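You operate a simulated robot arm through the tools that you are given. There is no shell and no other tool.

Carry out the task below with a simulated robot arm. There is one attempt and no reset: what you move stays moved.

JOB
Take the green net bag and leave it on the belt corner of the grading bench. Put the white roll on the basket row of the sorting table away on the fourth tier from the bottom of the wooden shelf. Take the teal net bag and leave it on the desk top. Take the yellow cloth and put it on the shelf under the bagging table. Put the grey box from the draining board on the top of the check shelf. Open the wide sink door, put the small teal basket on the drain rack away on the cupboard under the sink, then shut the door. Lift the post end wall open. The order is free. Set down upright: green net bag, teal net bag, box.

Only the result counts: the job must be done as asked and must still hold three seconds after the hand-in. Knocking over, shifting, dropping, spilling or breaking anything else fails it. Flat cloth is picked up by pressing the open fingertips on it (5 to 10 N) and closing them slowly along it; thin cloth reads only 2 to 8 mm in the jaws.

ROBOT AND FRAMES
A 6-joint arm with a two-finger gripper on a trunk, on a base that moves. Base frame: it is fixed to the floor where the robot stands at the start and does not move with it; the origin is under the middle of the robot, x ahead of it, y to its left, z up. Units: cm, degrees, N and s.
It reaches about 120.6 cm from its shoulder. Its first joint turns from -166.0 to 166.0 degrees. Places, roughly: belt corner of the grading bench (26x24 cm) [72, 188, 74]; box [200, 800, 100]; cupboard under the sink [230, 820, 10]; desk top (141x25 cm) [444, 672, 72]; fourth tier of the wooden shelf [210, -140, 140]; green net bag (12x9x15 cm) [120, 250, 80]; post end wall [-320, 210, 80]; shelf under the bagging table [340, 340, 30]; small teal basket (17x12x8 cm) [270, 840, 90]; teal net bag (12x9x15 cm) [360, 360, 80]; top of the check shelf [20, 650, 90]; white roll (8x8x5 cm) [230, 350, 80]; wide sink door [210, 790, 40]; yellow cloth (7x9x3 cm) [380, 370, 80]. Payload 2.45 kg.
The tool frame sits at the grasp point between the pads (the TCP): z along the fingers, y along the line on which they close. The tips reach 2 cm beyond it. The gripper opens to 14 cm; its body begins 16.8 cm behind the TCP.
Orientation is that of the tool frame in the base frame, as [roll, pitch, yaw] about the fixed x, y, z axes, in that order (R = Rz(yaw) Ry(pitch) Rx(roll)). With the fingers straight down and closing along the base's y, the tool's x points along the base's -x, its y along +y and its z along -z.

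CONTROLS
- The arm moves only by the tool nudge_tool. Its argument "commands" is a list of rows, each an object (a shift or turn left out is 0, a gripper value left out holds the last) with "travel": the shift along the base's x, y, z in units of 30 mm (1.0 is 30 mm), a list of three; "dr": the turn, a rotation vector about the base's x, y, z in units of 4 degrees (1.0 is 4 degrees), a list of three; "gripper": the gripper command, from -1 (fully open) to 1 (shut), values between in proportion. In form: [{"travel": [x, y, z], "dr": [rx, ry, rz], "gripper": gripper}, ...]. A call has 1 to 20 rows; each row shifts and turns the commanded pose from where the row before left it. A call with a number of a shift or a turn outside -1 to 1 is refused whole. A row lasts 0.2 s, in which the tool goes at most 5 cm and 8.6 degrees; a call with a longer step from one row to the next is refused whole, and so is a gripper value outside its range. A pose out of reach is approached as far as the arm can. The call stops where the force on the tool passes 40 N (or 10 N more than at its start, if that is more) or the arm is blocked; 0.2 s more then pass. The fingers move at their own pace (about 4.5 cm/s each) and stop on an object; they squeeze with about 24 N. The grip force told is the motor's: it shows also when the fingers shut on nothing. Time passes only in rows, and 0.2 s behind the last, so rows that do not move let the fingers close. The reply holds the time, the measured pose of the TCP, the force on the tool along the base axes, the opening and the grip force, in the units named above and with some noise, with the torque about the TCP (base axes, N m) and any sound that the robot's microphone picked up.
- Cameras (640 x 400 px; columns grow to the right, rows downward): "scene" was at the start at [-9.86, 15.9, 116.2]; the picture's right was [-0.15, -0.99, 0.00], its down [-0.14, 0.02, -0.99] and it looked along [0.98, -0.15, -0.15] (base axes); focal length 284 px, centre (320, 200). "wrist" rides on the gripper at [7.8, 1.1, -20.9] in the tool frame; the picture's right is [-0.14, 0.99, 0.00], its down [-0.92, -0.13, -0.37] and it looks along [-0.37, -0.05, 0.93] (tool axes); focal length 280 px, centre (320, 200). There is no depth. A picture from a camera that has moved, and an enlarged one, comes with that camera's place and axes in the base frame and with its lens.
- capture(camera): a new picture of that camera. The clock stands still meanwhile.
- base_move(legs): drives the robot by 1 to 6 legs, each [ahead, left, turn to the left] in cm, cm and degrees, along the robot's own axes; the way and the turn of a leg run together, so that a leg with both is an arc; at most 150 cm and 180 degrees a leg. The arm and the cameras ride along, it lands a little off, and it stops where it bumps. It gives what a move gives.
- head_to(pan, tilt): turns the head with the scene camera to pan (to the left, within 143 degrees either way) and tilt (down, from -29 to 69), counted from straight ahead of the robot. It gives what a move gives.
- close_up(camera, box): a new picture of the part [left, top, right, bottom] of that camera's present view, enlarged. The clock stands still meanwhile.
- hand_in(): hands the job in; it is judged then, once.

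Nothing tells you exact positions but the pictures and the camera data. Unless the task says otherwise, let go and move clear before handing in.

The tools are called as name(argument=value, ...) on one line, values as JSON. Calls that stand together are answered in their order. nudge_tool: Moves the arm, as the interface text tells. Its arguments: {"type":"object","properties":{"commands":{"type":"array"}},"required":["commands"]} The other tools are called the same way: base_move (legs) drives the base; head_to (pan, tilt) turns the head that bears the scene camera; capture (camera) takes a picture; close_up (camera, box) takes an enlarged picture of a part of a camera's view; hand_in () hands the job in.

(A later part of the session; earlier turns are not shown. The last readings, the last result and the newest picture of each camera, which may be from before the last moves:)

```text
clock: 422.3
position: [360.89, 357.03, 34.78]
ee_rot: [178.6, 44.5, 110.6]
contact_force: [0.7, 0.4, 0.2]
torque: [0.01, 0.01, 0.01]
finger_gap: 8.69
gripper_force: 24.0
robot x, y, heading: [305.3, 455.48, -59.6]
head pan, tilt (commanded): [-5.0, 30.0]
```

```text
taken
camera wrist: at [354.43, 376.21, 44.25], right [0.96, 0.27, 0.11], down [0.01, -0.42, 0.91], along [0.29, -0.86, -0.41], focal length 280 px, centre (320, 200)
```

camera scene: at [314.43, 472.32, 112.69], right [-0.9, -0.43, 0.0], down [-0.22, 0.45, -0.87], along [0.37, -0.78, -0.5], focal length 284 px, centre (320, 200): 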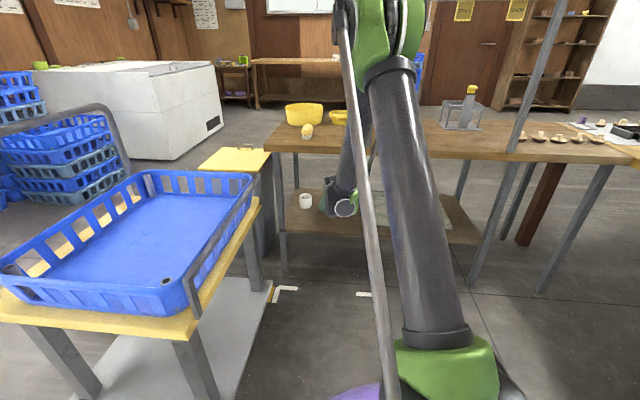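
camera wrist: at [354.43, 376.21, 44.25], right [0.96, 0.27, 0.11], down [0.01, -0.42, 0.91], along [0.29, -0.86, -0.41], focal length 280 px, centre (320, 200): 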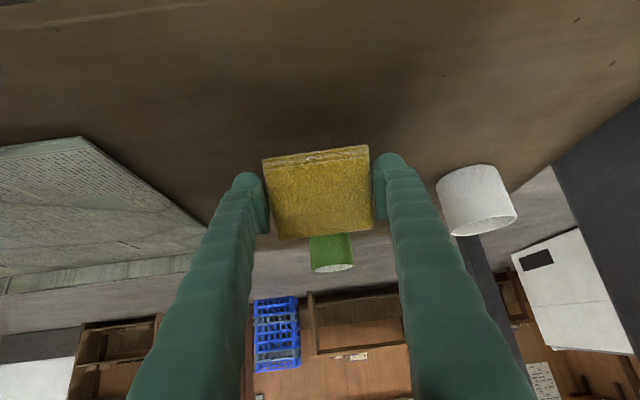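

nudge_tool(commands=[{"travel": [0, 0, -0.25], "gripper": 1}, {"travel": [0, 0, 0]}])

nudge_tool(commands=[{"travel": [0, 0, -0.25], "gripper": 1}, {"travel": [0, 0, 0]}])

nudge_tool(commands=[{"travel": [0, 0, -0.2], "gripper": 1}, {"travel": [0, 0, 0]}])

```text
clock: 422.9
position: [361.01, 356.92, 34.03]
ee_rot: [178.6, 44.4, 110.6]
contact_force: [0.3, 0.3, -0.2]
torque: [0.01, 0.05, -0.03]
finger_gap: 8.71
gripper_force: 24.3
robot x, y, heading: [305.14, 455.5, -59.3]
head pan, tilt (commanded): [-5.0, 30.0]
```

```text
clock: 423.5
position: [360.94, 357.03, 33.34]
ee_rot: [178.6, 44.5, 110.6]
contact_force: [0.8, 1.9, 26.2]
torque: [0.3, -0.11, -0.38]
finger_gap: 8.8
gripper_force: 24.2
robot x, y, heading: [304.95, 455.47, -59.6]
head pan, tilt (commanded): [-5.0, 30.0]
```

```text
clock: 424.1
position: [360.98, 356.99, 32.79]
ee_rot: [178.6, 44.4, 110.7]
contact_force: [0.1, 3.7, 24.6]
torque: [0.2, -0.04, 0.01]
finger_gap: 8.9
gripper_force: 24.5
robot x, y, heading: [305.24, 455.64, -59.1]
head pan, tilt (commanded): [-5.0, 30.0]
```

The cloth touches the shelf. I open the fingers partway and look.

nudge_tool(commands=[{"gripper": -0.3}, {"gripper": -0.4}, {"gripper": -0.57}, {"gripper": -0.57}, {"gripper": -0.57}])

capture(camera="wrist")

```text
clock: 425.3
position: [360.9, 357.03, 32.65]
ee_rot: [178.6, 44.3, 110.6]
contact_force: [-0.5, -0.2, -0.4]
torque: [-0.03, 0.0, -0.02]
finger_gap: 10.98
gripper_force: 0.1
robot x, y, heading: [304.95, 455.42, -59.3]
head pan, tilt (commanded): [-5.0, 30.0]
```

```text
taken
camera wrist: at [354.43, 376.21, 42.18], right [0.96, 0.27, 0.11], down [0.01, -0.42, 0.91], along [0.29, -0.86, -0.41], focal length 280 px, centre (320, 200)
```

wrist: 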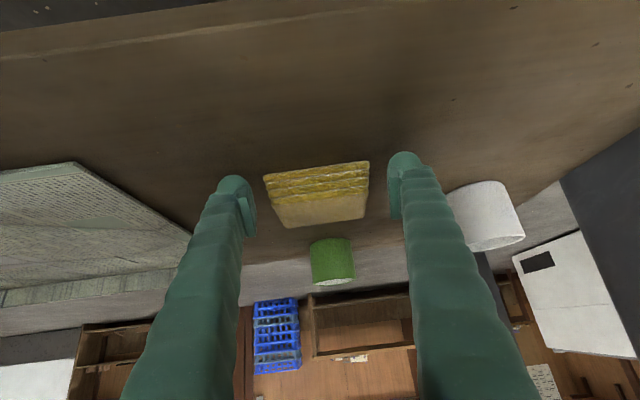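

The cloth lies flat on the lower shelf, clear of the rolls and newspaper. I retreat backward and up along the tool axis.

nudge_tool(commands=[{"travel": [-0.22, 0.6, 0.5], "gripper": -0.57}, {"travel": [-0.22, 0.6, 0.5]}, {"travel": [-0.22, 0.6, 0.4]}, {"travel": [-0.3, 0.8, 0.3]}, {"travel": [-0.3, 0.8, 0.3]}, {"travel": [-0.33, 0.88, 0.3]}, {"travel": [-0.33, 0.88, 0.3]}, {"travel": [-0.33, 0.88, 0.3]}, {"travel": [-0.33, 0.88, 0.3]}, {"travel": [-0.33, 0.88, 0.5]}, {"travel": [-0.33, 0.88, 0.8]}, {"travel": [-0.3, 0.8, 0.9]}, {"travel": [-0.2, 0.6, 0.95]}])

capture(camera="wrist")

head_to(pan=12, tilt=30)

capture(camera="scene")

```text
clock: 428.1
position: [349.59, 387.18, 51.59]
ee_rot: [178.6, 44.4, 110.6]
contact_force: [-0.2, 0.3, 0.2]
torque: [0.0, -0.01, 0.02]
finger_gap: 10.99
gripper_force: 0.1
robot x, y, heading: [305.21, 455.14, -59.2]
head pan, tilt (commanded): [-5.0, 30.0]
```

```text
taken
camera wrist: at [343.14, 406.48, 61.22], right [0.96, 0.27, 0.11], down [0.01, -0.42, 0.91], along [0.29, -0.86, -0.41], focal length 280 px, centre (320, 200)
```

wrist: 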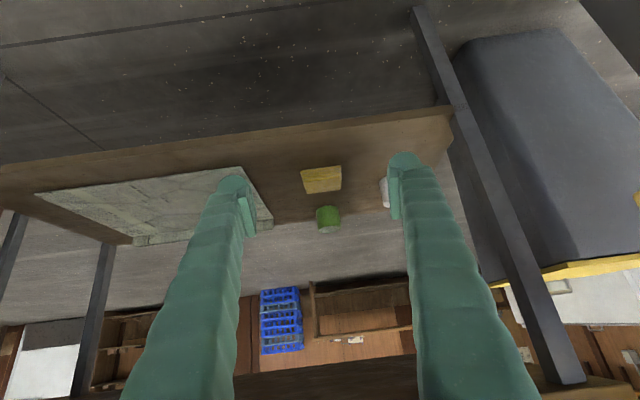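

```text
clock: 428.9
position: [349.62, 387.21, 51.64]
ee_rot: [178.6, 44.4, 110.6]
contact_force: [0.3, 0.9, 0.2]
torque: [-0.01, 0.04, -0.01]
finger_gap: 11.0
gripper_force: 0.1
robot x, y, heading: [305.02, 455.44, -59.2]
head pan, tilt (commanded): [12.0, 30.0]
```

```text
taken
camera scene: at [316.63, 473.82, 112.69], right [-0.74, -0.68, 0.0], down [-0.34, 0.37, -0.87], along [0.59, -0.64, -0.5], focal length 284 px, centre (320, 200)
```

scene: 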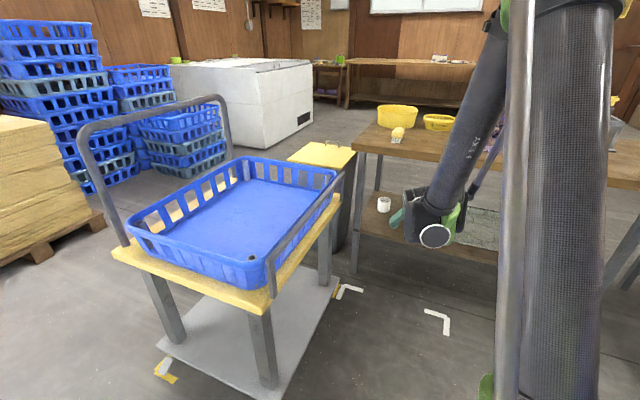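

The cloth is in place. I straighten and raise the tool over free floor.

nudge_tool(commands=[{"travel": [-0.3, 0.8, 0.9], "dr": [0.93, 0.35, 0], "gripper": -0.57}, {"travel": [-0.3, 0.8, 0.9], "dr": [0.93, 0.35, 0]}, {"travel": [-0.3, 0.8, 0.9], "dr": [0.93, 0.35, 0]}, {"travel": [-0.3, 0.8, 0.9], "dr": [0.93, 0.35, 0]}, {"travel": [-0.3, 0.8, 0.9], "dr": [0.93, 0.35, 0]}, {"travel": [-0.2, 0.6, 0.95], "dr": [0.93, 0.35, 0]}, {"travel": [0, 0, 0.95], "dr": [0.93, 0.35, 0]}, {"travel": [0, 0, 0.95], "dr": [0.93, 0.35, 0]}, {"travel": [0, 0, 0.95], "dr": [0.93, 0.35, 0]}, {"travel": [0, 0, 0.95], "dr": [0.93, 0.35, 0]}, {"travel": [0, 0, 0.95], "dr": [0.93, 0.35, 0]}, {"travel": [0, 0, 0.95], "dr": [0.1, 0.04, 0]}, {"travel": [0, 0, 0.95]}, {"travel": [0, 0, 0.95]}, {"travel": [0, 0, 0.95]}, {"travel": [0, 0, 0.95]}, {"travel": [0, 0, 0.95]}, {"travel": [0, 0, 0.95]}, {"travel": [0, 0, 0.95]}, {"travel": [0, 0, 0.95]}])

capture(camera="wrist")

```text
clock: 433.1
position: [344.57, 401.09, 107.86]
ee_rot: [178.7, 0.2, 110.6]
contact_force: [0.4, -0.8, -0.1]
torque: [-0.02, 0.06, -0.02]
finger_gap: 10.98
gripper_force: 0.1
robot x, y, heading: [305.15, 455.7, -59.3]
head pan, tilt (commanded): [12.0, 30.0]
```

```text
taken
camera wrist: at [342.38, 408.75, 128.87], right [0.98, 0.22, 0.02], down [0.2, -0.91, 0.37], along [0.1, -0.36, -0.93], focal length 280 px, centre (320, 200)
```

wrist: 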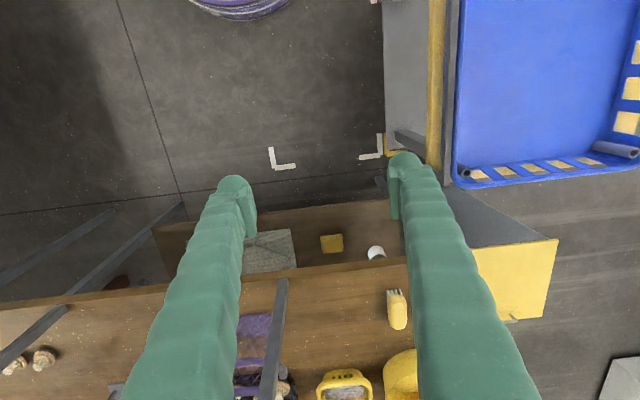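

Next the white roll: I turn right 70° toward the sorting table's right end and move closer.

base_move(legs=[[0, 0, -70], [46, 3, 0]])

head_to(pan=0, tilt=28)

capture(camera="scene")

capture(camera="wrist")

```text
clock: 439.0
position: [239.51, 362.44, 107.8]
ee_rot: [178.7, 0.2, 40.1]
contact_force: [-0.9, 0.0, 0.5]
torque: [0.02, 0.05, 0.03]
finger_gap: 10.97
gripper_force: 0.1
robot x, y, heading: [277.5, 417.86, -129.8]
head pan, tilt (commanded): [12.0, 30.0]
```

```text
clock: 439.7
position: [239.38, 362.45, 107.81]
ee_rot: [178.6, 0.2, 40.1]
contact_force: [0.6, 0.0, -0.8]
torque: [0.01, -0.02, 0.03]
finger_gap: 10.99
gripper_force: 0.0
robot x, y, heading: [277.58, 417.5, -130.0]
head pan, tilt (commanded): [0.0, 28.0]
```

```text
taken
camera scene: at [297.26, 413.91, 113.01], right [-0.77, 0.64, 0.0], down [0.3, 0.36, -0.88], along [-0.57, -0.68, -0.47], focal length 284 px, centre (320, 200)
```

scene: 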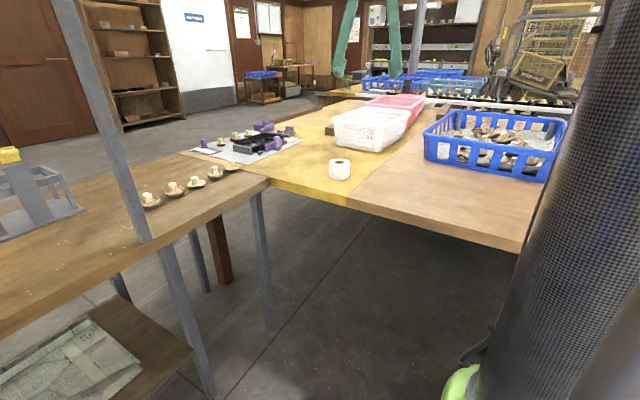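

```text
taken
camera wrist: at [245.91, 367.17, 128.84], right [0.53, -0.85, 0.02], down [-0.79, -0.49, 0.37], along [-0.3, -0.22, -0.93], focal length 280 px, centre (320, 200)
```

wrist: 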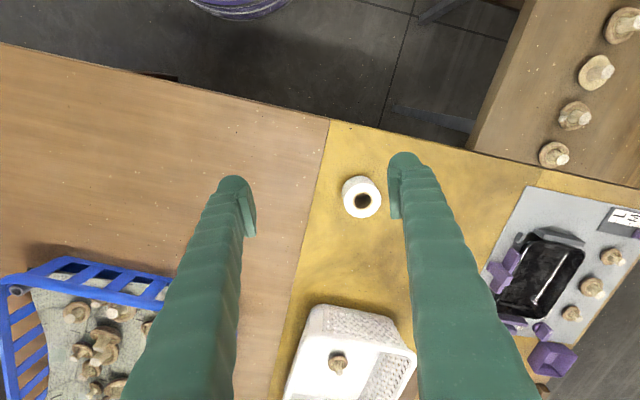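

The white roll's centre is at (233.9,348.7). I'll grip it by its sides with the tool tilted 45°, so that it stays upright and can later be set into the shelf tier. I turn and tilt the tool first.

nudge_tool(commands=[{"travel": [0.1, 0, 0], "dr": [-0.82, 0.5, 0.4], "gripper": -0.75}, {"travel": [0.1, 0, 0], "dr": [-0.82, 0.5, 0.4]}, {"travel": [0, 0, 0], "dr": [-0.82, 0.5, 0.4]}, {"travel": [0, 0, 0], "dr": [-0.83, 0.52, 0.4]}, {"travel": [0, 0, 0], "dr": [-0.83, 0.52, 0.4]}, {"travel": [0, 0, 0], "dr": [-0.84, 0.53, 0.4]}, {"travel": [0, 0, 0], "dr": [-0.84, 0.53, 0.4]}, {"travel": [0, 0, 0], "dr": [-0.84, 0.53, 0.4]}, {"travel": [0, 0, 0], "dr": [-0.84, 0.53, 0.4]}, {"travel": [0, 0, 0], "dr": [-0.84, 0.53, 0.4]}, {"travel": [0, 0, 0], "dr": [-0.84, 0.53, 0.4]}])

capture(camera="wrist")

```text
clock: 442.1
position: [240.0, 362.38, 108.0]
ee_rot: [170.7, 42.7, 55.4]
contact_force: [0.4, 0.1, 0.4]
torque: [0.03, -0.02, 0.0]
finger_gap: 12.27
gripper_force: 0.1
robot x, y, heading: [277.5, 417.85, -129.9]
head pan, tilt (commanded): [0.0, 28.0]
```

```text
taken
camera wrist: at [249.41, 380.2, 117.97], right [0.81, -0.55, 0.21], down [-0.4, -0.26, 0.88], along [-0.42, -0.8, -0.43], focal length 280 px, centre (320, 200)
```

wrist: 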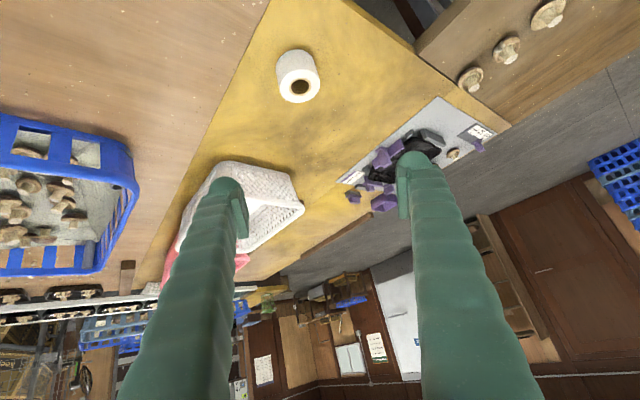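

The roll angle is slightly off; I correct the tool orientation and go to the pre-grasp point behind the roll.

nudge_tool(commands=[{"travel": [0, 0, 0], "dr": [0.22, 0.855, -0.52], "gripper": -0.75}, {"travel": [0, 0, 0], "dr": [0.22, 0.855, -0.52]}, {"travel": [-0.08, -0.3, -0.9]}, {"travel": [-0.08, -0.3, -0.9]}, {"travel": [-0.08, -0.3, -0.9]}, {"travel": [-0.08, -0.3, -0.9]}, {"travel": [-0.08, -0.3, -0.9]}, {"travel": [-0.08, -0.3, -0.9]}, {"travel": [-0.08, -0.3, -0.9]}])

capture(camera="wrist")

close_up(camera="wrist", box=[220, 90, 440, 250])

```text
clock: 444.1
position: [238.41, 356.15, 89.0]
ee_rot: [179.9, 45.0, 57.7]
contact_force: [-0.5, 0.5, 0.6]
torque: [-0.04, 0.03, 0.02]
finger_gap: 12.24
gripper_force: 0.1
robot x, y, heading: [277.51, 417.7, -129.8]
head pan, tilt (commanded): [0.0, 28.0]
```

```text
taken
camera wrist: at [250.11, 372.86, 98.22], right [0.79, -0.61, 0.1], down [-0.32, -0.26, 0.91], along [-0.53, -0.75, -0.4], focal length 280 px, centre (320, 200)
```

wrist: 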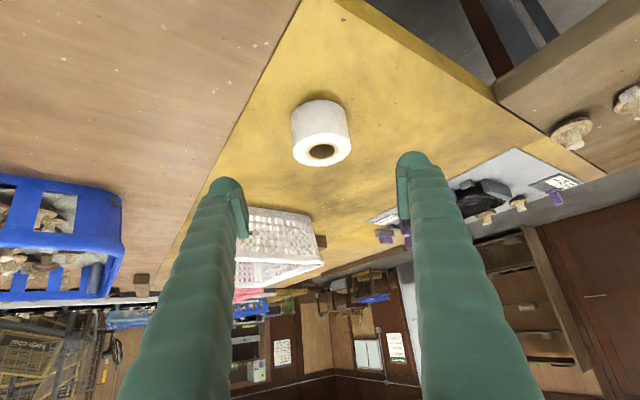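

```text
2.50 times, centred on (330, 170) of wrist
camera zoom: at [250.11, 372.86, 98.22], right [0.79, -0.61, 0.1], down [-0.32, -0.26, 0.91], along [-0.53, -0.75, -0.4], focal length 701 px, centre (295, 275)
```

zoom: 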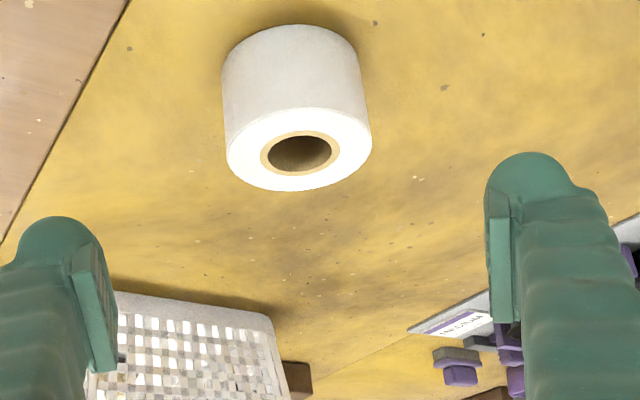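

Orientation is exact now. I move in along the tool axis to straddle the roll.

nudge_tool(commands=[{"travel": [-0.287, -0.503, -0.767], "gripper": -0.75}, {"travel": [-0.287, -0.503, -0.767]}, {"travel": [-0.287, -0.503, -0.767]}, {"travel": [-0.287, -0.503, -0.6]}, {"travel": [-0.287, -0.503, -0.6]}])

capture(camera="wrist")

```text
clock: 445.3
position: [234.11, 348.74, 78.53]
ee_rot: [180.0, 44.9, 57.6]
contact_force: [-0.2, 0.3, -0.4]
torque: [-0.01, 0.01, 0.02]
finger_gap: 12.25
gripper_force: 0.1
robot x, y, heading: [277.4, 417.38, -129.9]
head pan, tilt (commanded): [0.0, 28.0]
```

```text
taken
camera wrist: at [245.82, 365.47, 87.87], right [0.79, -0.61, 0.1], down [-0.32, -0.26, 0.91], along [-0.53, -0.75, -0.4], focal length 280 px, centre (320, 200)
```

wrist: 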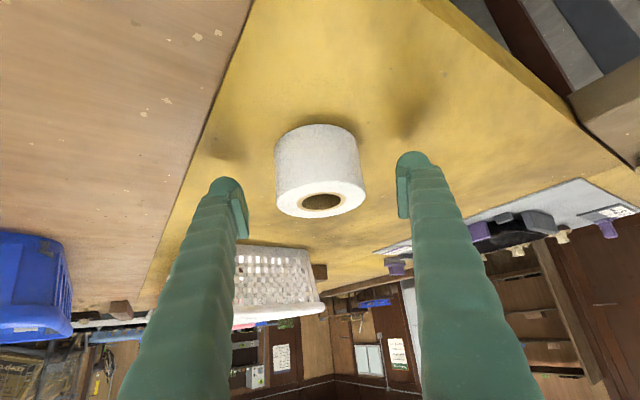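

nudge_tool(commands=[{"travel": [0, 0, -0.3], "gripper": -0.75}, {"travel": [0, 0, -0.25]}, {"gripper": -0.4}, {"gripper": -0.2}, {"gripper": 0}, {"gripper": 0.3}, {"gripper": 1}, {"gripper": 1}, {"gripper": 1}, {"gripper": 1}])

capture(camera="wrist")

```text
clock: 447.5
position: [234.06, 348.61, 76.86]
ee_rot: [179.9, 44.9, 57.7]
contact_force: [-0.1, -0.2, 0.2]
torque: [0.0, 0.01, -0.03]
finger_gap: 7.34
gripper_force: 24.4
robot x, y, heading: [277.43, 417.84, -130.2]
head pan, tilt (commanded): [0.0, 28.0]
```

```text
taken
camera wrist: at [245.84, 365.34, 86.22], right [0.79, -0.61, 0.1], down [-0.32, -0.26, 0.91], along [-0.53, -0.75, -0.4], focal length 280 px, centre (320, 200)
```

wrist: 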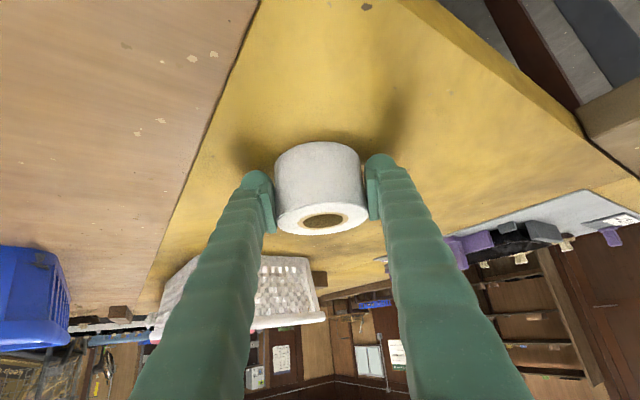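

The roll is gripped (7.3 cm). I lift it, draw it in, and back away from the table.

nudge_tool(commands=[{"travel": [0, 0, 0.4], "gripper": 1}, {"travel": [0, 0, 0.8]}, {"travel": [0, 0, 0.95]}, {"travel": [0.1, 0.1, 0.95]}, {"travel": [0.2, 0.3, 0.95]}, {"travel": [0.3, 0.5, 0.95]}, {"travel": [0.4, 0.7, 0.95]}, {"travel": [0.4, 0.7, 0.95]}, {"travel": [0.4, 0.7, 0.95]}, {"travel": [0.4, 0.7, 0.95]}, {"travel": [0.4, 0.7, 0.95]}, {"travel": [0.3, 0.6, 0.95]}, {"travel": [0, 0, 0.95]}, {"travel": [0, 0, 0.5]}])

capture(camera="wrist")

base_move(legs=[[-45, 0, 0], [0, -42, 0], [0, 0, 61]])

```text
clock: 450.5
position: [242.68, 363.54, 113.43]
ee_rot: [180.0, 44.9, 57.8]
contact_force: [0.2, 1.0, -1.7]
torque: [-0.02, 0.04, -0.04]
finger_gap: 7.31
gripper_force: 24.0
robot x, y, heading: [277.42, 417.84, -129.8]
head pan, tilt (commanded): [0.0, 28.0]
```

```text
taken
camera wrist: at [254.46, 380.2, 122.69], right [0.79, -0.61, 0.1], down [-0.32, -0.26, 0.91], along [-0.53, -0.75, -0.4], focal length 280 px, centre (320, 200)
```

wrist: 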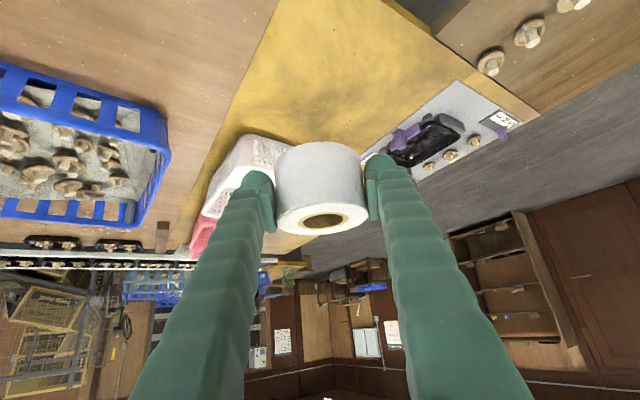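

```text
clock: 458.1
position: [303.8, 421.94, 113.34]
ee_rot: [179.8, 44.9, 117.4]
contact_force: [-0.6, -0.2, -1.4]
torque: [0.01, -0.01, 0.02]
finger_gap: 7.34
gripper_force: 24.4
robot x, y, heading: [274.45, 479.46, -70.2]
head pan, tilt (commanded): [0.0, 28.0]
```

Holding the roll, I drive sideways past the trolley and then forward through the gap to the front aisle.

base_move(legs=[[0, 148, 0], [0, 9, 0]])

head_to(pan=0, tilt=35)

capture(camera="scene")

head_to(pan=80, tilt=45)

capture(camera="scene")

```text
clock: 466.2
position: [453.28, 477.79, 113.24]
ee_rot: [180.0, 44.9, 118.6]
contact_force: [-0.1, -0.2, -1.1]
torque: [-0.04, 0.04, 0.01]
finger_gap: 7.29
gripper_force: 23.7
robot x, y, heading: [422.83, 534.84, -69.3]
head pan, tilt (commanded): [0.0, 28.0]
```

```text
clock: 466.9
position: [453.34, 477.79, 113.36]
ee_rot: [-179.9, 44.9, 118.5]
contact_force: [-0.7, 0.4, -2.2]
torque: [0.0, 0.01, 0.01]
finger_gap: 7.3
gripper_force: 24.4
robot x, y, heading: [422.75, 535.01, -68.9]
head pan, tilt (commanded): [0.0, 35.0]
```

```text
taken
camera scene: at [435.57, 550.24, 111.92], right [-0.93, -0.36, 0.0], down [-0.2, 0.54, -0.82], along [0.29, -0.77, -0.57], focal length 284 px, centre (320, 200)
```

scene: 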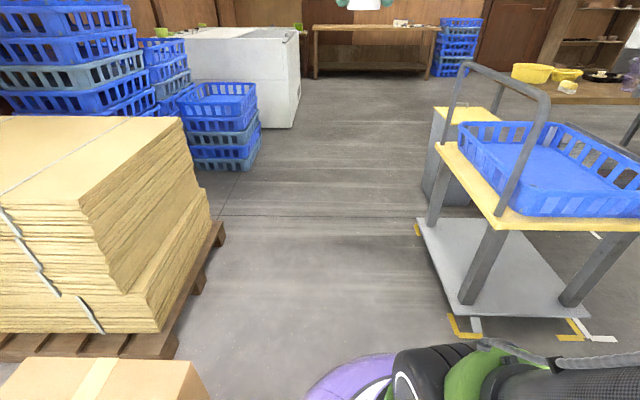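

```text
clock: 468.4
position: [453.28, 477.8, 113.36]
ee_rot: [-180.0, 45.0, 118.6]
contact_force: [0.2, 0.5, -0.4]
torque: [0.0, -0.03, -0.01]
finger_gap: 7.31
gripper_force: 23.6
robot x, y, heading: [423.24, 534.95, -68.9]
head pan, tilt (commanded): [80.0, 45.0]
```

```text
taken
camera scene: at [440.41, 560.01, 110.43], right [0.19, -0.98, 0.0], down [-0.69, -0.13, -0.71], along [0.69, 0.13, -0.71], focal length 284 px, centre (320, 200)
```

scene: 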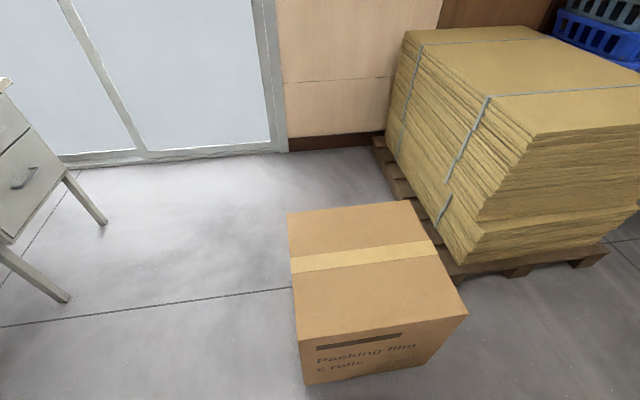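

The corridor is clear: pallet side at a≈658, trolley side at a≈542. I go diagonally into its middle and on to the front aisle.

base_move(legs=[[50, 13, 0], [150, 0, 0], [45, 0, 0]])

head_to(pan=-40, tilt=15)

capture(camera="scene")

```text
clock: 480.7
position: [554.22, 255.46, 113.32]
ee_rot: [180.0, 44.9, 118.9]
contact_force: [0.2, 0.8, -1.2]
torque: [-0.01, 0.01, 0.04]
finger_gap: 7.28
gripper_force: 23.7
robot x, y, heading: [523.6, 312.08, -68.9]
head pan, tilt (commanded): [80.0, 45.0]
```

```text
clock: 482.7
position: [554.25, 255.47, 113.29]
ee_rot: [179.9, 44.9, 118.8]
contact_force: [0.2, -0.7, -0.8]
torque: [0.0, 0.01, 0.02]
finger_gap: 7.27
gripper_force: 23.6
robot x, y, heading: [523.32, 312.14, -68.7]
head pan, tilt (commanded): [-40.0, 15.0]
```

```text
taken
camera scene: at [529.9, 327.18, 115.11], right [-0.95, 0.32, 0.0], down [0.08, 0.25, -0.97], along [-0.31, -0.91, -0.26], focal length 284 px, centre (320, 200)
```

scene: 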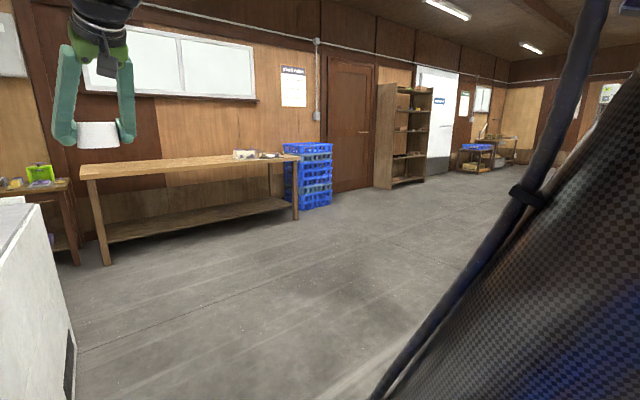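

I see the wooden shelf along the far wall, with open floor all the way. I drive along the aisle to stand in front of it.

base_move(legs=[[45, 0, 0], [0, -150, 0], [0, -150, 0], [0, -140, 0]])

head_to(pan=0, tilt=5)

capture(camera="scene")

```text
clock: 505.9
position: [164.92, 55.78, 113.3]
ee_rot: [-180.0, 44.9, 121.2]
contact_force: [-0.1, 0.0, -0.6]
torque: [0.0, -0.03, -0.01]
finger_gap: 7.24
gripper_force: 23.6
robot x, y, heading: [132.08, 111.01, -66.4]
head pan, tilt (commanded): [-40.0, 15.0]
```

```text
clock: 507.0
position: [164.88, 55.81, 113.46]
ee_rot: [179.9, 44.8, 121.2]
contact_force: [0.2, -0.1, -0.8]
torque: [0.0, -0.01, -0.03]
finger_gap: 7.24
gripper_force: 23.5
robot x, y, heading: [131.91, 111.09, -66.7]
head pan, tilt (commanded): [0.0, 5.0]
```

```text
taken
camera scene: at [144.11, 127.03, 116.73], right [-0.92, -0.4, 0.0], down [-0.03, 0.08, -1.0], along [0.4, -0.91, -0.09], focal length 284 px, centre (320, 200)
```

scene: 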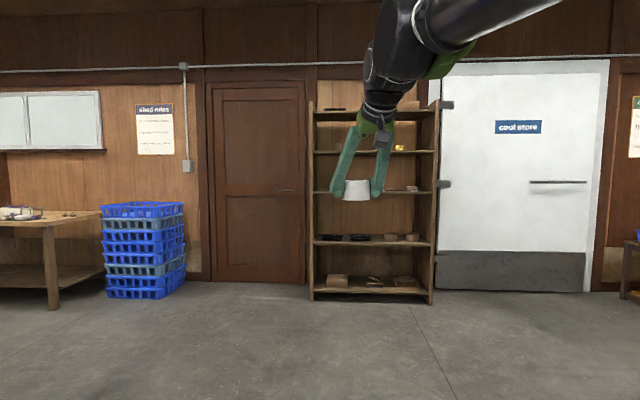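

The wooden shelf has five boards; the fourth from the bottom is at z≈137. I drive closer and enlarge to see what stands on it.

base_move(legs=[[0, 0, -2.5], [110, 0, 0]])

head_to(pan=-15, tilt=-5)

capture(camera="scene")

capture(camera="wrist")

```text
clock: 513.0
position: [198.6, -48.14, 113.37]
ee_rot: [180.0, 44.9, 117.1]
contact_force: [0.9, -0.2, -1.8]
torque: [-0.01, 0.02, -0.01]
finger_gap: 7.24
gripper_force: 24.2
robot x, y, heading: [169.62, 9.17, -70.3]
head pan, tilt (commanded): [0.0, 5.0]
```

```text
clock: 513.7
position: [198.84, -48.17, 113.37]
ee_rot: [-180.0, 44.8, 117.2]
contact_force: [0.3, 0.3, -1.1]
torque: [0.02, -0.02, -0.02]
finger_gap: 7.22
gripper_force: 24.6
robot x, y, heading: [169.96, 9.84, -70.5]
head pan, tilt (commanded): [-15.0, -5.0]
```

```text
taken
camera scene: at [180.52, 24.26, 118.3], right [-1.0, -0.08, 0.0], down [0.01, -0.09, -1.0], along [0.08, -0.99, 0.09], focal length 284 px, centre (320, 200)
```

scene: 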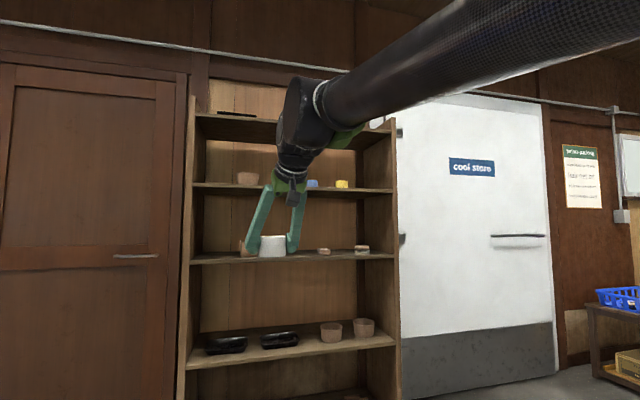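

```text
taken
camera wrist: at [190.45, -29.53, 122.66], right [0.93, 0.37, 0.1], down [0.07, -0.41, 0.91], along [0.37, -0.84, -0.4], focal length 280 px, centre (320, 200)
```

wrist: 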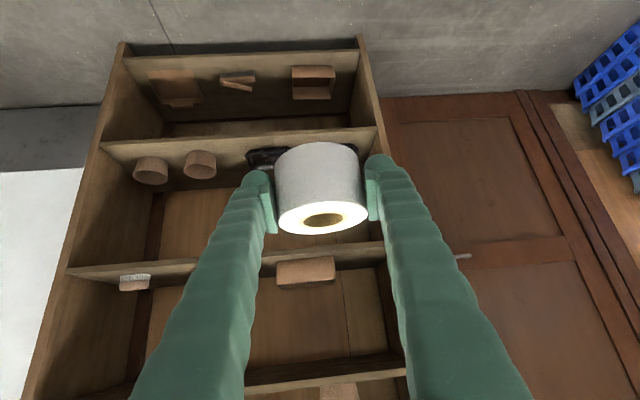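

The fourth tier carries a small brown pot, a blue and a yellow item with free gaps. I zoom in on it.

close_up(camera="scene", box=[180, 90, 400, 270])

head_to(pan=-5, tilt=-12)

capture(camera="scene")

```text
2.22 times, centred on (290, 180) of scene
camera zoom: at [180.52, 24.26, 118.3], right [-1.0, -0.08, 0.0], down [0.01, -0.09, -1.0], along [0.08, -0.99, 0.09], focal length 632 px, centre (387, 244)
```

zoom: 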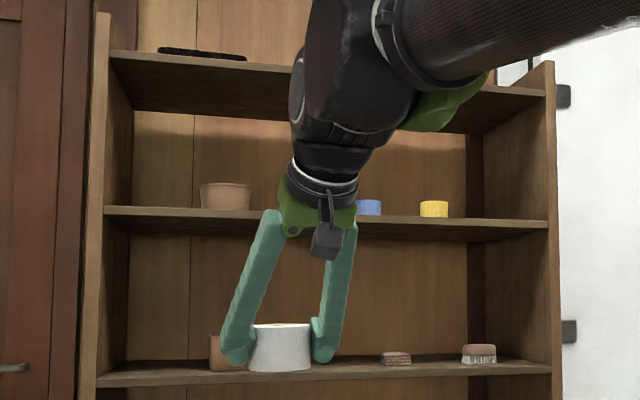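

```text
clock: 514.5
position: [198.76, -48.14, 113.28]
ee_rot: [-180.0, 44.9, 117.2]
contact_force: [-0.8, 0.1, -0.5]
torque: [0.0, 0.03, 0.01]
finger_gap: 7.25
gripper_force: 23.8
robot x, y, heading: [169.69, 9.48, -70.3]
head pan, tilt (commanded): [-5.0, -12.0]
```

```text
taken
camera scene: at [181.9, 24.96, 119.34], right [-0.97, -0.25, 0.0], down [0.05, -0.2, -0.98], along [0.25, -0.95, 0.21], focal length 284 px, centre (320, 200)
```

scene: 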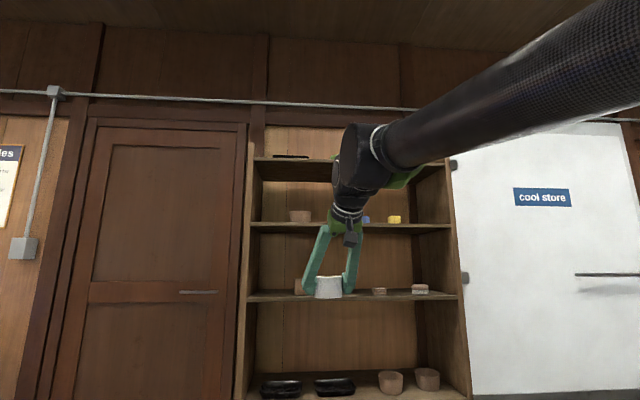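

The gap between the pot and the blue item (centre a≈156) suits the roll. I raise the tool to z≈146, straighten its heading, and bring the base up.

nudge_tool(commands=[{"travel": [0, 0, 0.95], "dr": [0, 0, -0.2], "gripper": 1}, {"travel": [0, 0, 0.95], "dr": [0, 0, -0.2]}, {"travel": [0, 0, 0.95], "dr": [0, 0, -0.2]}, {"travel": [0, 0, 0.95], "dr": [0, 0, -0.2]}, {"travel": [0, 0, 0.95], "dr": [0, 0, -0.2]}, {"travel": [0, 0, 0.95], "dr": [0, 0, -0.2]}, {"travel": [0, 0, 0.95], "dr": [0, 0, -0.2]}, {"travel": [0, 0, 0.95], "dr": [0, 0, -0.2]}, {"travel": [0, 0, 0.95]}, {"travel": [0, 0, 0.95]}, {"travel": [0, 0, 0.95]}, {"travel": [0, 0, 0.5]}])

base_move(legs=[[0, -12, 0], [45, 0, 0]])

capture(camera="wrist")

head_to(pan=0, tilt=-15)

capture(camera="scene")

```text
clock: 517.1
position: [198.61, -47.98, 146.24]
ee_rot: [-180.0, 44.9, 110.8]
contact_force: [-0.3, -0.5, -1.1]
torque: [-0.03, -0.02, -0.01]
finger_gap: 7.25
gripper_force: 23.2
robot x, y, heading: [169.86, 9.36, -70.5]
head pan, tilt (commanded): [-5.0, -12.0]
```

```text
clock: 520.6
position: [202.38, -95.09, 146.25]
ee_rot: [180.0, 44.9, 110.9]
contact_force: [-0.5, -0.5, -1.4]
torque: [0.02, 0.0, 0.04]
finger_gap: 7.24
gripper_force: 24.1
robot x, y, heading: [172.99, -37.77, -70.4]
head pan, tilt (commanded): [-5.0, -12.0]
```

```text
taken
camera wrist: at [196.21, -75.66, 155.54], right [0.96, 0.26, 0.1], down [0.02, -0.41, 0.91], along [0.28, -0.87, -0.4], focal length 280 px, centre (320, 200)
```

wrist: 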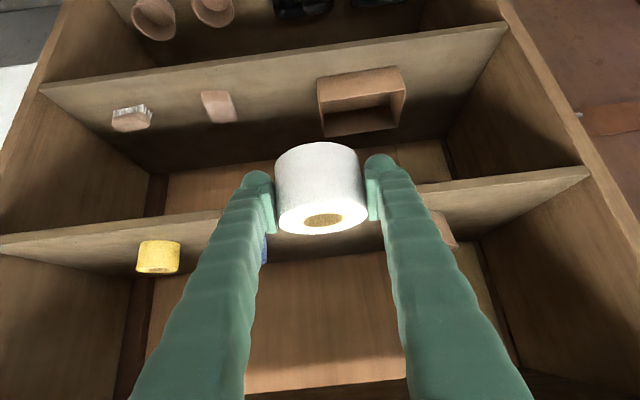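

```text
clock: 521.3
position: [202.32, -95.12, 146.15]
ee_rot: [180.0, 44.8, 110.8]
contact_force: [-0.8, 0.3, -0.7]
torque: [0.03, 0.0, 0.0]
finger_gap: 7.23
gripper_force: 23.9
robot x, y, heading: [173.53, -37.78, -70.5]
head pan, tilt (commanded): [0.0, -15.0]
```

```text
taken
camera scene: at [186.23, -21.67, 119.77], right [-0.94, -0.34, 0.0], down [0.09, -0.24, -0.97], along [0.32, -0.91, 0.26], focal length 284 px, centre (320, 200)
```

scene: 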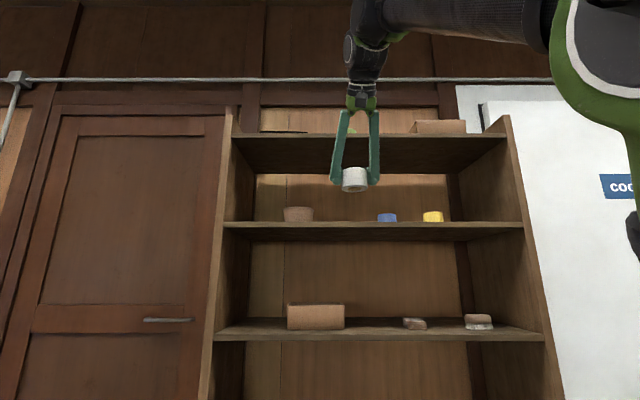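

The gap on the fourth tier is 25 cm wide, centred at a≈154, and the roll is level with it. I move the base 20 cm closer and then reach in.

base_move(legs=[[18, 0, 0]])

capture(camera="wrist")

capture(camera="scene")

```text
clock: 522.8
position: [208.82, -111.77, 146.15]
ee_rot: [180.0, 44.9, 111.2]
contact_force: [0.1, -0.2, -1.9]
torque: [-0.01, -0.01, 0.0]
finger_gap: 7.23
gripper_force: 24.6
robot x, y, heading: [179.51, -54.44, -70.0]
head pan, tilt (commanded): [0.0, -15.0]
```

```text
taken
camera wrist: at [202.47, -92.35, 155.54], right [0.96, 0.27, 0.1], down [0.02, -0.41, 0.91], along [0.28, -0.87, -0.4], focal length 280 px, centre (320, 200)
```

wrist: 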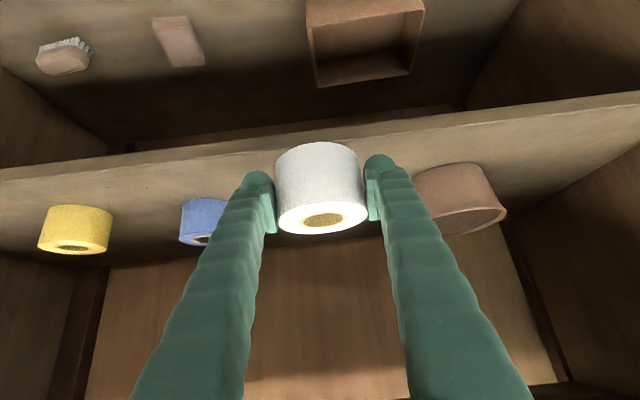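

```text
taken
camera scene: at [192.19, -38.4, 119.77], right [-0.94, -0.34, 0.0], down [0.09, -0.24, -0.97], along [0.33, -0.91, 0.26], focal length 284 px, centre (320, 200)
```

scene: 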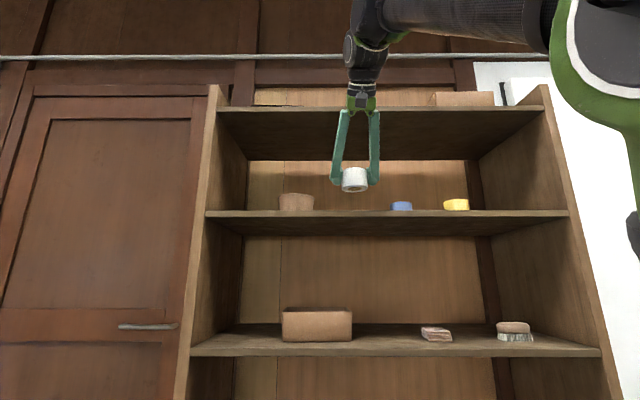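

I reach in with the roll about 5 cm above the board.

nudge_tool(commands=[{"travel": [0.25, -0.9, 0], "dr": [0, 0, -0.1], "gripper": 1}, {"travel": [0.3, -0.88, 0]}, {"travel": [0.32, -0.88, 0]}, {"travel": [0.32, -0.88, 0]}, {"travel": [0.32, -0.88, 0]}])

capture(camera="wrist")

close_up(camera="scene", box=[200, 60, 520, 260])

```text
clock: 524.0
position: [213.34, -124.87, 146.15]
ee_rot: [180.0, 45.0, 110.8]
contact_force: [-0.1, 0.3, -0.5]
torque: [-0.02, -0.03, 0.01]
finger_gap: 7.25
gripper_force: 23.7
robot x, y, heading: [179.57, -54.17, -69.9]
head pan, tilt (commanded): [0.0, -15.0]
```

```text
taken
camera wrist: at [207.09, -105.5, 155.46], right [0.96, 0.26, 0.1], down [0.02, -0.41, 0.91], along [0.28, -0.87, -0.4], focal length 280 px, centre (320, 200)
```

wrist: 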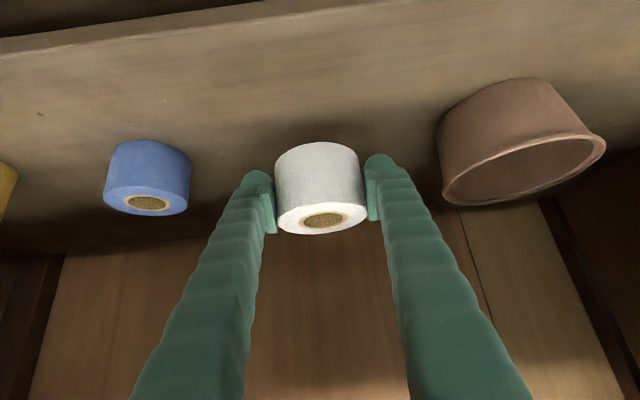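

```text
2.00 times, centred on (360, 160) of scene
camera zoom: at [192.17, -38.37, 119.77], right [-0.94, -0.34, 0.0], down [0.09, -0.24, -0.97], along [0.33, -0.91, 0.26], focal length 569 px, centre (240, 280)
```

zoom: 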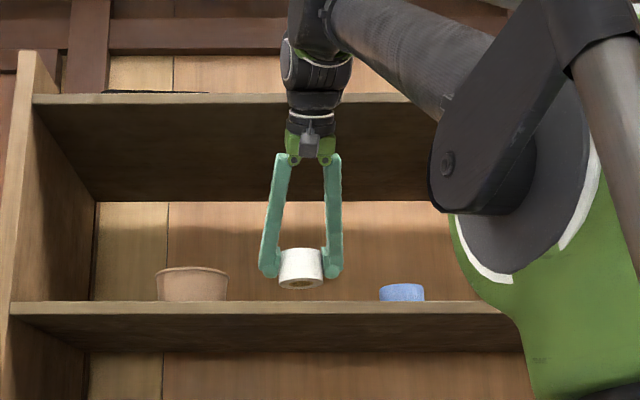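

nudge_tool(commands=[{"travel": [0.24, -0.62, -0.2], "gripper": 1}, {"travel": [0.24, -0.62, -0.2]}, {"travel": [0, 0, -0.5]}, {"travel": [0, 0, -0.3]}, {"travel": [0, 0, 0]}])

capture(camera="wrist")

close_up(camera="scene", box=[200, 60, 520, 260])

```text
clock: 525.2
position: [214.78, -128.78, 142.57]
ee_rot: [-180.0, 44.9, 110.8]
contact_force: [0.6, -0.1, -2.6]
torque: [0.03, 0.01, 0.02]
finger_gap: 7.21
gripper_force: 24.0
robot x, y, heading: [179.05, -54.43, -70.0]
head pan, tilt (commanded): [0.0, -15.0]
```

```text
taken
camera wrist: at [208.62, -109.26, 151.94], right [0.96, 0.26, 0.1], down [0.02, -0.41, 0.91], along [0.28, -0.87, -0.4], focal length 280 px, centre (320, 200)
```

wrist: 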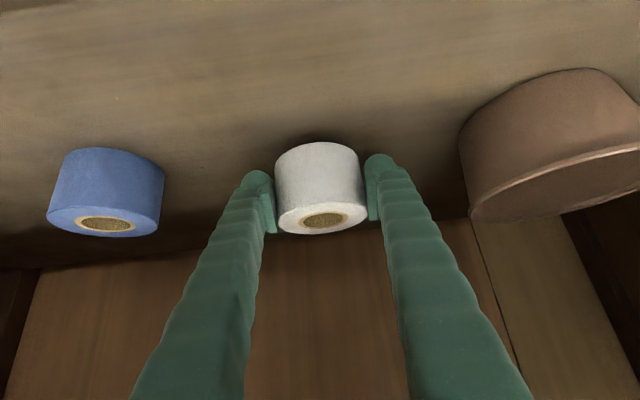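

```text
2.00 times, centred on (360, 160) of scene
camera zoom: at [192.2, -38.41, 119.77], right [-0.94, -0.34, 0.0], down [0.09, -0.24, -0.97], along [0.33, -0.91, 0.26], focal length 569 px, centre (240, 280)
```

zoom: 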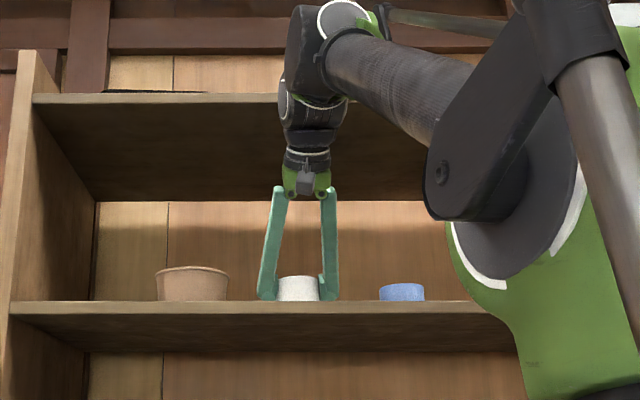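

nudge_tool(commands=[{"travel": [0, 0, -0.25], "gripper": 1}, {"travel": [0, 0, 0]}])

nudge_tool(commands=[{"travel": [0, 0, -0.2], "gripper": 1}, {"travel": [0, 0, 0]}])

nudge_tool(commands=[{"travel": [0, 0, -0.15], "gripper": 1}, {"travel": [0, 0, 0]}])

```text
clock: 525.8
position: [214.71, -128.61, 141.94]
ee_rot: [180.0, 44.9, 110.8]
contact_force: [-0.6, 0.4, -1.8]
torque: [0.01, 0.01, 0.01]
finger_gap: 7.2
gripper_force: 24.1
robot x, y, heading: [179.55, -54.6, -70.0]
head pan, tilt (commanded): [0.0, -15.0]
```

```text
clock: 526.4
position: [214.73, -128.72, 141.27]
ee_rot: [180.0, 44.9, 110.8]
contact_force: [-0.2, 0.6, -0.9]
torque: [-0.01, 0.01, 0.01]
finger_gap: 7.23
gripper_force: 23.8
robot x, y, heading: [179.47, -54.61, -70.0]
head pan, tilt (commanded): [0.0, -15.0]
```

```text
clock: 527.0
position: [214.7, -128.58, 140.93]
ee_rot: [180.0, 45.1, 110.8]
contact_force: [-1.6, 0.0, 18.5]
torque: [-0.07, -0.1, -0.09]
finger_gap: 7.22
gripper_force: 24.1
robot x, y, heading: [179.5, -54.4, -69.8]
head pan, tilt (commanded): [0.0, -15.0]
```

Contact with the board. I open partway and check.

nudge_tool(commands=[{"gripper": -0.1}, {"gripper": -0.3}, {"gripper": -0.55}, {"gripper": -0.55}, {"gripper": -0.55}])

capture(camera="wrist")

```text
clock: 528.2
position: [214.64, -128.71, 140.82]
ee_rot: [180.0, 44.8, 110.7]
contact_force: [-0.6, 0.0, 0.1]
torque: [-0.02, 0.03, 0.0]
finger_gap: 10.87
gripper_force: 0.0
robot x, y, heading: [179.48, -54.47, -70.3]
head pan, tilt (commanded): [0.0, -15.0]
```

```text
taken
camera wrist: at [208.55, -109.28, 150.18], right [0.96, 0.26, 0.1], down [0.02, -0.41, 0.91], along [0.28, -0.87, -0.4], focal length 280 px, centre (320, 200)
```

wrist: 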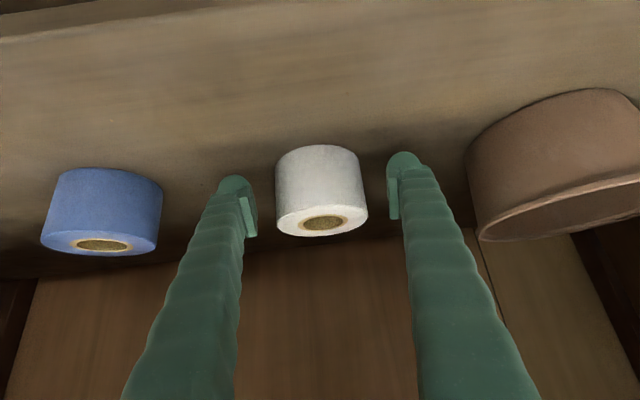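

The roll stands upright between its neighbours. I withdraw straight back.

nudge_tool(commands=[{"travel": [-0.2, 0.55, 0.05], "gripper": -0.55}, {"travel": [-0.33, 0.88, 0.1]}, {"travel": [-0.33, 0.88, 0.1]}, {"travel": [-0.33, 0.88, 0.1]}, {"travel": [-0.33, 0.88, 0.1]}, {"travel": [-0.33, 0.88, 0]}, {"travel": [-0.33, 0.88, 0]}, {"travel": [-0.33, 0.88, 0]}, {"travel": [-0.33, 0.88, 0]}])

base_move(legs=[[-50, 0, 0]])

capture(camera="scene")

close_up(camera="scene", box=[200, 100, 520, 300])

```text
clock: 530.2
position: [206.4, -106.01, 142.22]
ee_rot: [179.9, 44.9, 110.7]
contact_force: [1.0, -0.5, 0.1]
torque: [0.06, 0.01, -0.02]
finger_gap: 10.85
gripper_force: 0.1
robot x, y, heading: [179.48, -54.43, -69.7]
head pan, tilt (commanded): [0.0, -15.0]
```

```text
clock: 533.2
position: [189.14, -57.85, 142.23]
ee_rot: [180.0, 44.9, 111.2]
contact_force: [0.2, 0.4, -0.2]
torque: [0.02, 0.01, 0.0]
finger_gap: 10.86
gripper_force: 0.1
robot x, y, heading: [162.38, -6.8, -69.6]
head pan, tilt (commanded): [0.0, -15.0]
```

```text
taken
camera scene: at [174.52, 9.52, 119.77], right [-0.94, -0.35, 0.0], down [0.09, -0.24, -0.97], along [0.34, -0.91, 0.26], focal length 284 px, centre (320, 200)
```

scene: 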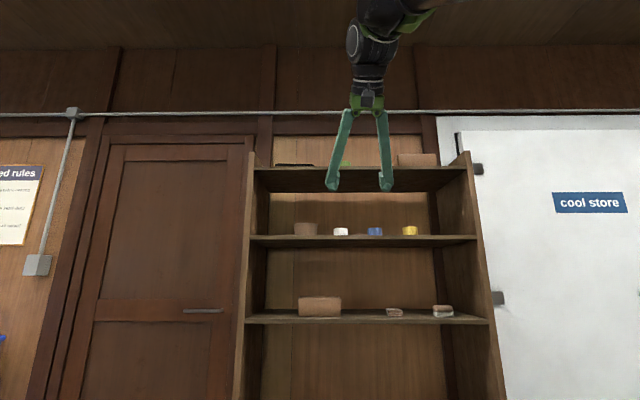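

```text
2.00 times, centred on (360, 200) of scene
camera zoom: at [174.52, 9.52, 119.77], right [-0.94, -0.35, 0.0], down [0.09, -0.24, -0.97], along [0.34, -0.91, 0.26], focal length 569 px, centre (240, 200)
```

zoom: 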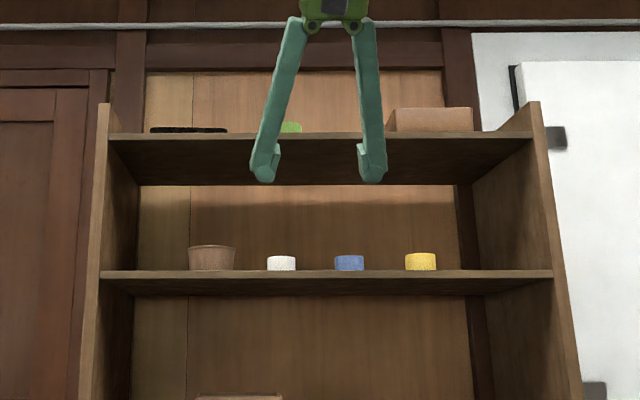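

The white roll stands on the fourth tier. Last is the "post end wall" around (-320,210). I straighten the tool, then turn and drive toward that corner of the room to look.

nudge_tool(commands=[{"travel": [0, 0, -0.8], "dr": [0.93, 0.36, 0], "gripper": -0.55}, {"travel": [0, 0, -0.8], "dr": [0.93, 0.36, 0]}, {"travel": [0, 0, -0.8], "dr": [0.93, 0.36, 0]}, {"travel": [0, 0, -0.8], "dr": [0.93, 0.36, 0]}, {"travel": [0, 0, -0.8], "dr": [0.93, 0.36, 0]}, {"travel": [0, 0, -0.8], "dr": [0.93, 0.36, 0]}, {"travel": [0, 0, -0.8], "dr": [0.93, 0.36, 0]}, {"travel": [0, 0, -0.8], "dr": [0.93, 0.36, 0]}, {"travel": [0, 0, -0.8], "dr": [0.93, 0.36, 0]}, {"travel": [0, 0, -0.8], "dr": [0.93, 0.36, 0]}, {"travel": [0, 0, -0.8], "dr": [0.93, 0.36, 0]}, {"travel": [0, 0, -0.8], "dr": [0.2, 0.08, 0]}])

base_move(legs=[[0, 0, -140], [150, 0, 0], [80, 0, 0]])

head_to(pan=0, tilt=10)

capture(camera="scene")

```text
clock: 535.8
position: [189.1, -57.86, 113.54]
ee_rot: [-179.9, 0.2, 111.3]
contact_force: [-0.3, -0.1, 0.6]
torque: [0.01, 0.0, 0.0]
finger_gap: 10.87
gripper_force: 0.1
robot x, y, heading: [162.05, -6.71, -69.5]
head pan, tilt (commanded): [0.0, -15.0]
```

```text
clock: 550.7
position: [-43.41, 103.98, 113.59]
ee_rot: [-179.9, 0.3, -32.1]
contact_force: [-0.4, -0.9, -0.2]
torque: [0.01, -0.02, -0.02]
finger_gap: 10.85
gripper_force: 0.2
robot x, y, heading: [9.24, 79.24, 146.9]
head pan, tilt (commanded): [0.0, -15.0]
stopped in leg 3: the robot was blocked; the commanded pose is now the measured one
```

```text
clock: 551.6
position: [-43.47, 103.97, 113.54]
ee_rot: [180.0, 0.3, -32.0]
contact_force: [0.1, 0.0, 0.7]
torque: [0.01, -0.04, 0.02]
finger_gap: 10.85
gripper_force: 0.0
robot x, y, heading: [9.11, 78.96, 147.0]
head pan, tilt (commanded): [0.0, 10.0]
```

```text
taken
camera scene: at [7.61, 58.98, 115.93], right [0.55, 0.84, 0.0], down [0.14, -0.09, -0.98], along [-0.83, 0.54, -0.17], focal length 284 px, centre (320, 200)
```

scene: 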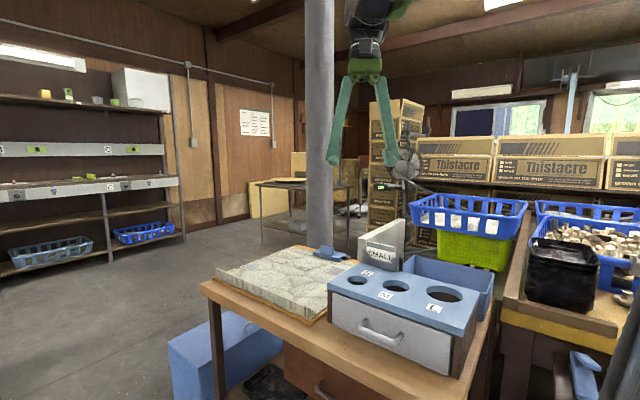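

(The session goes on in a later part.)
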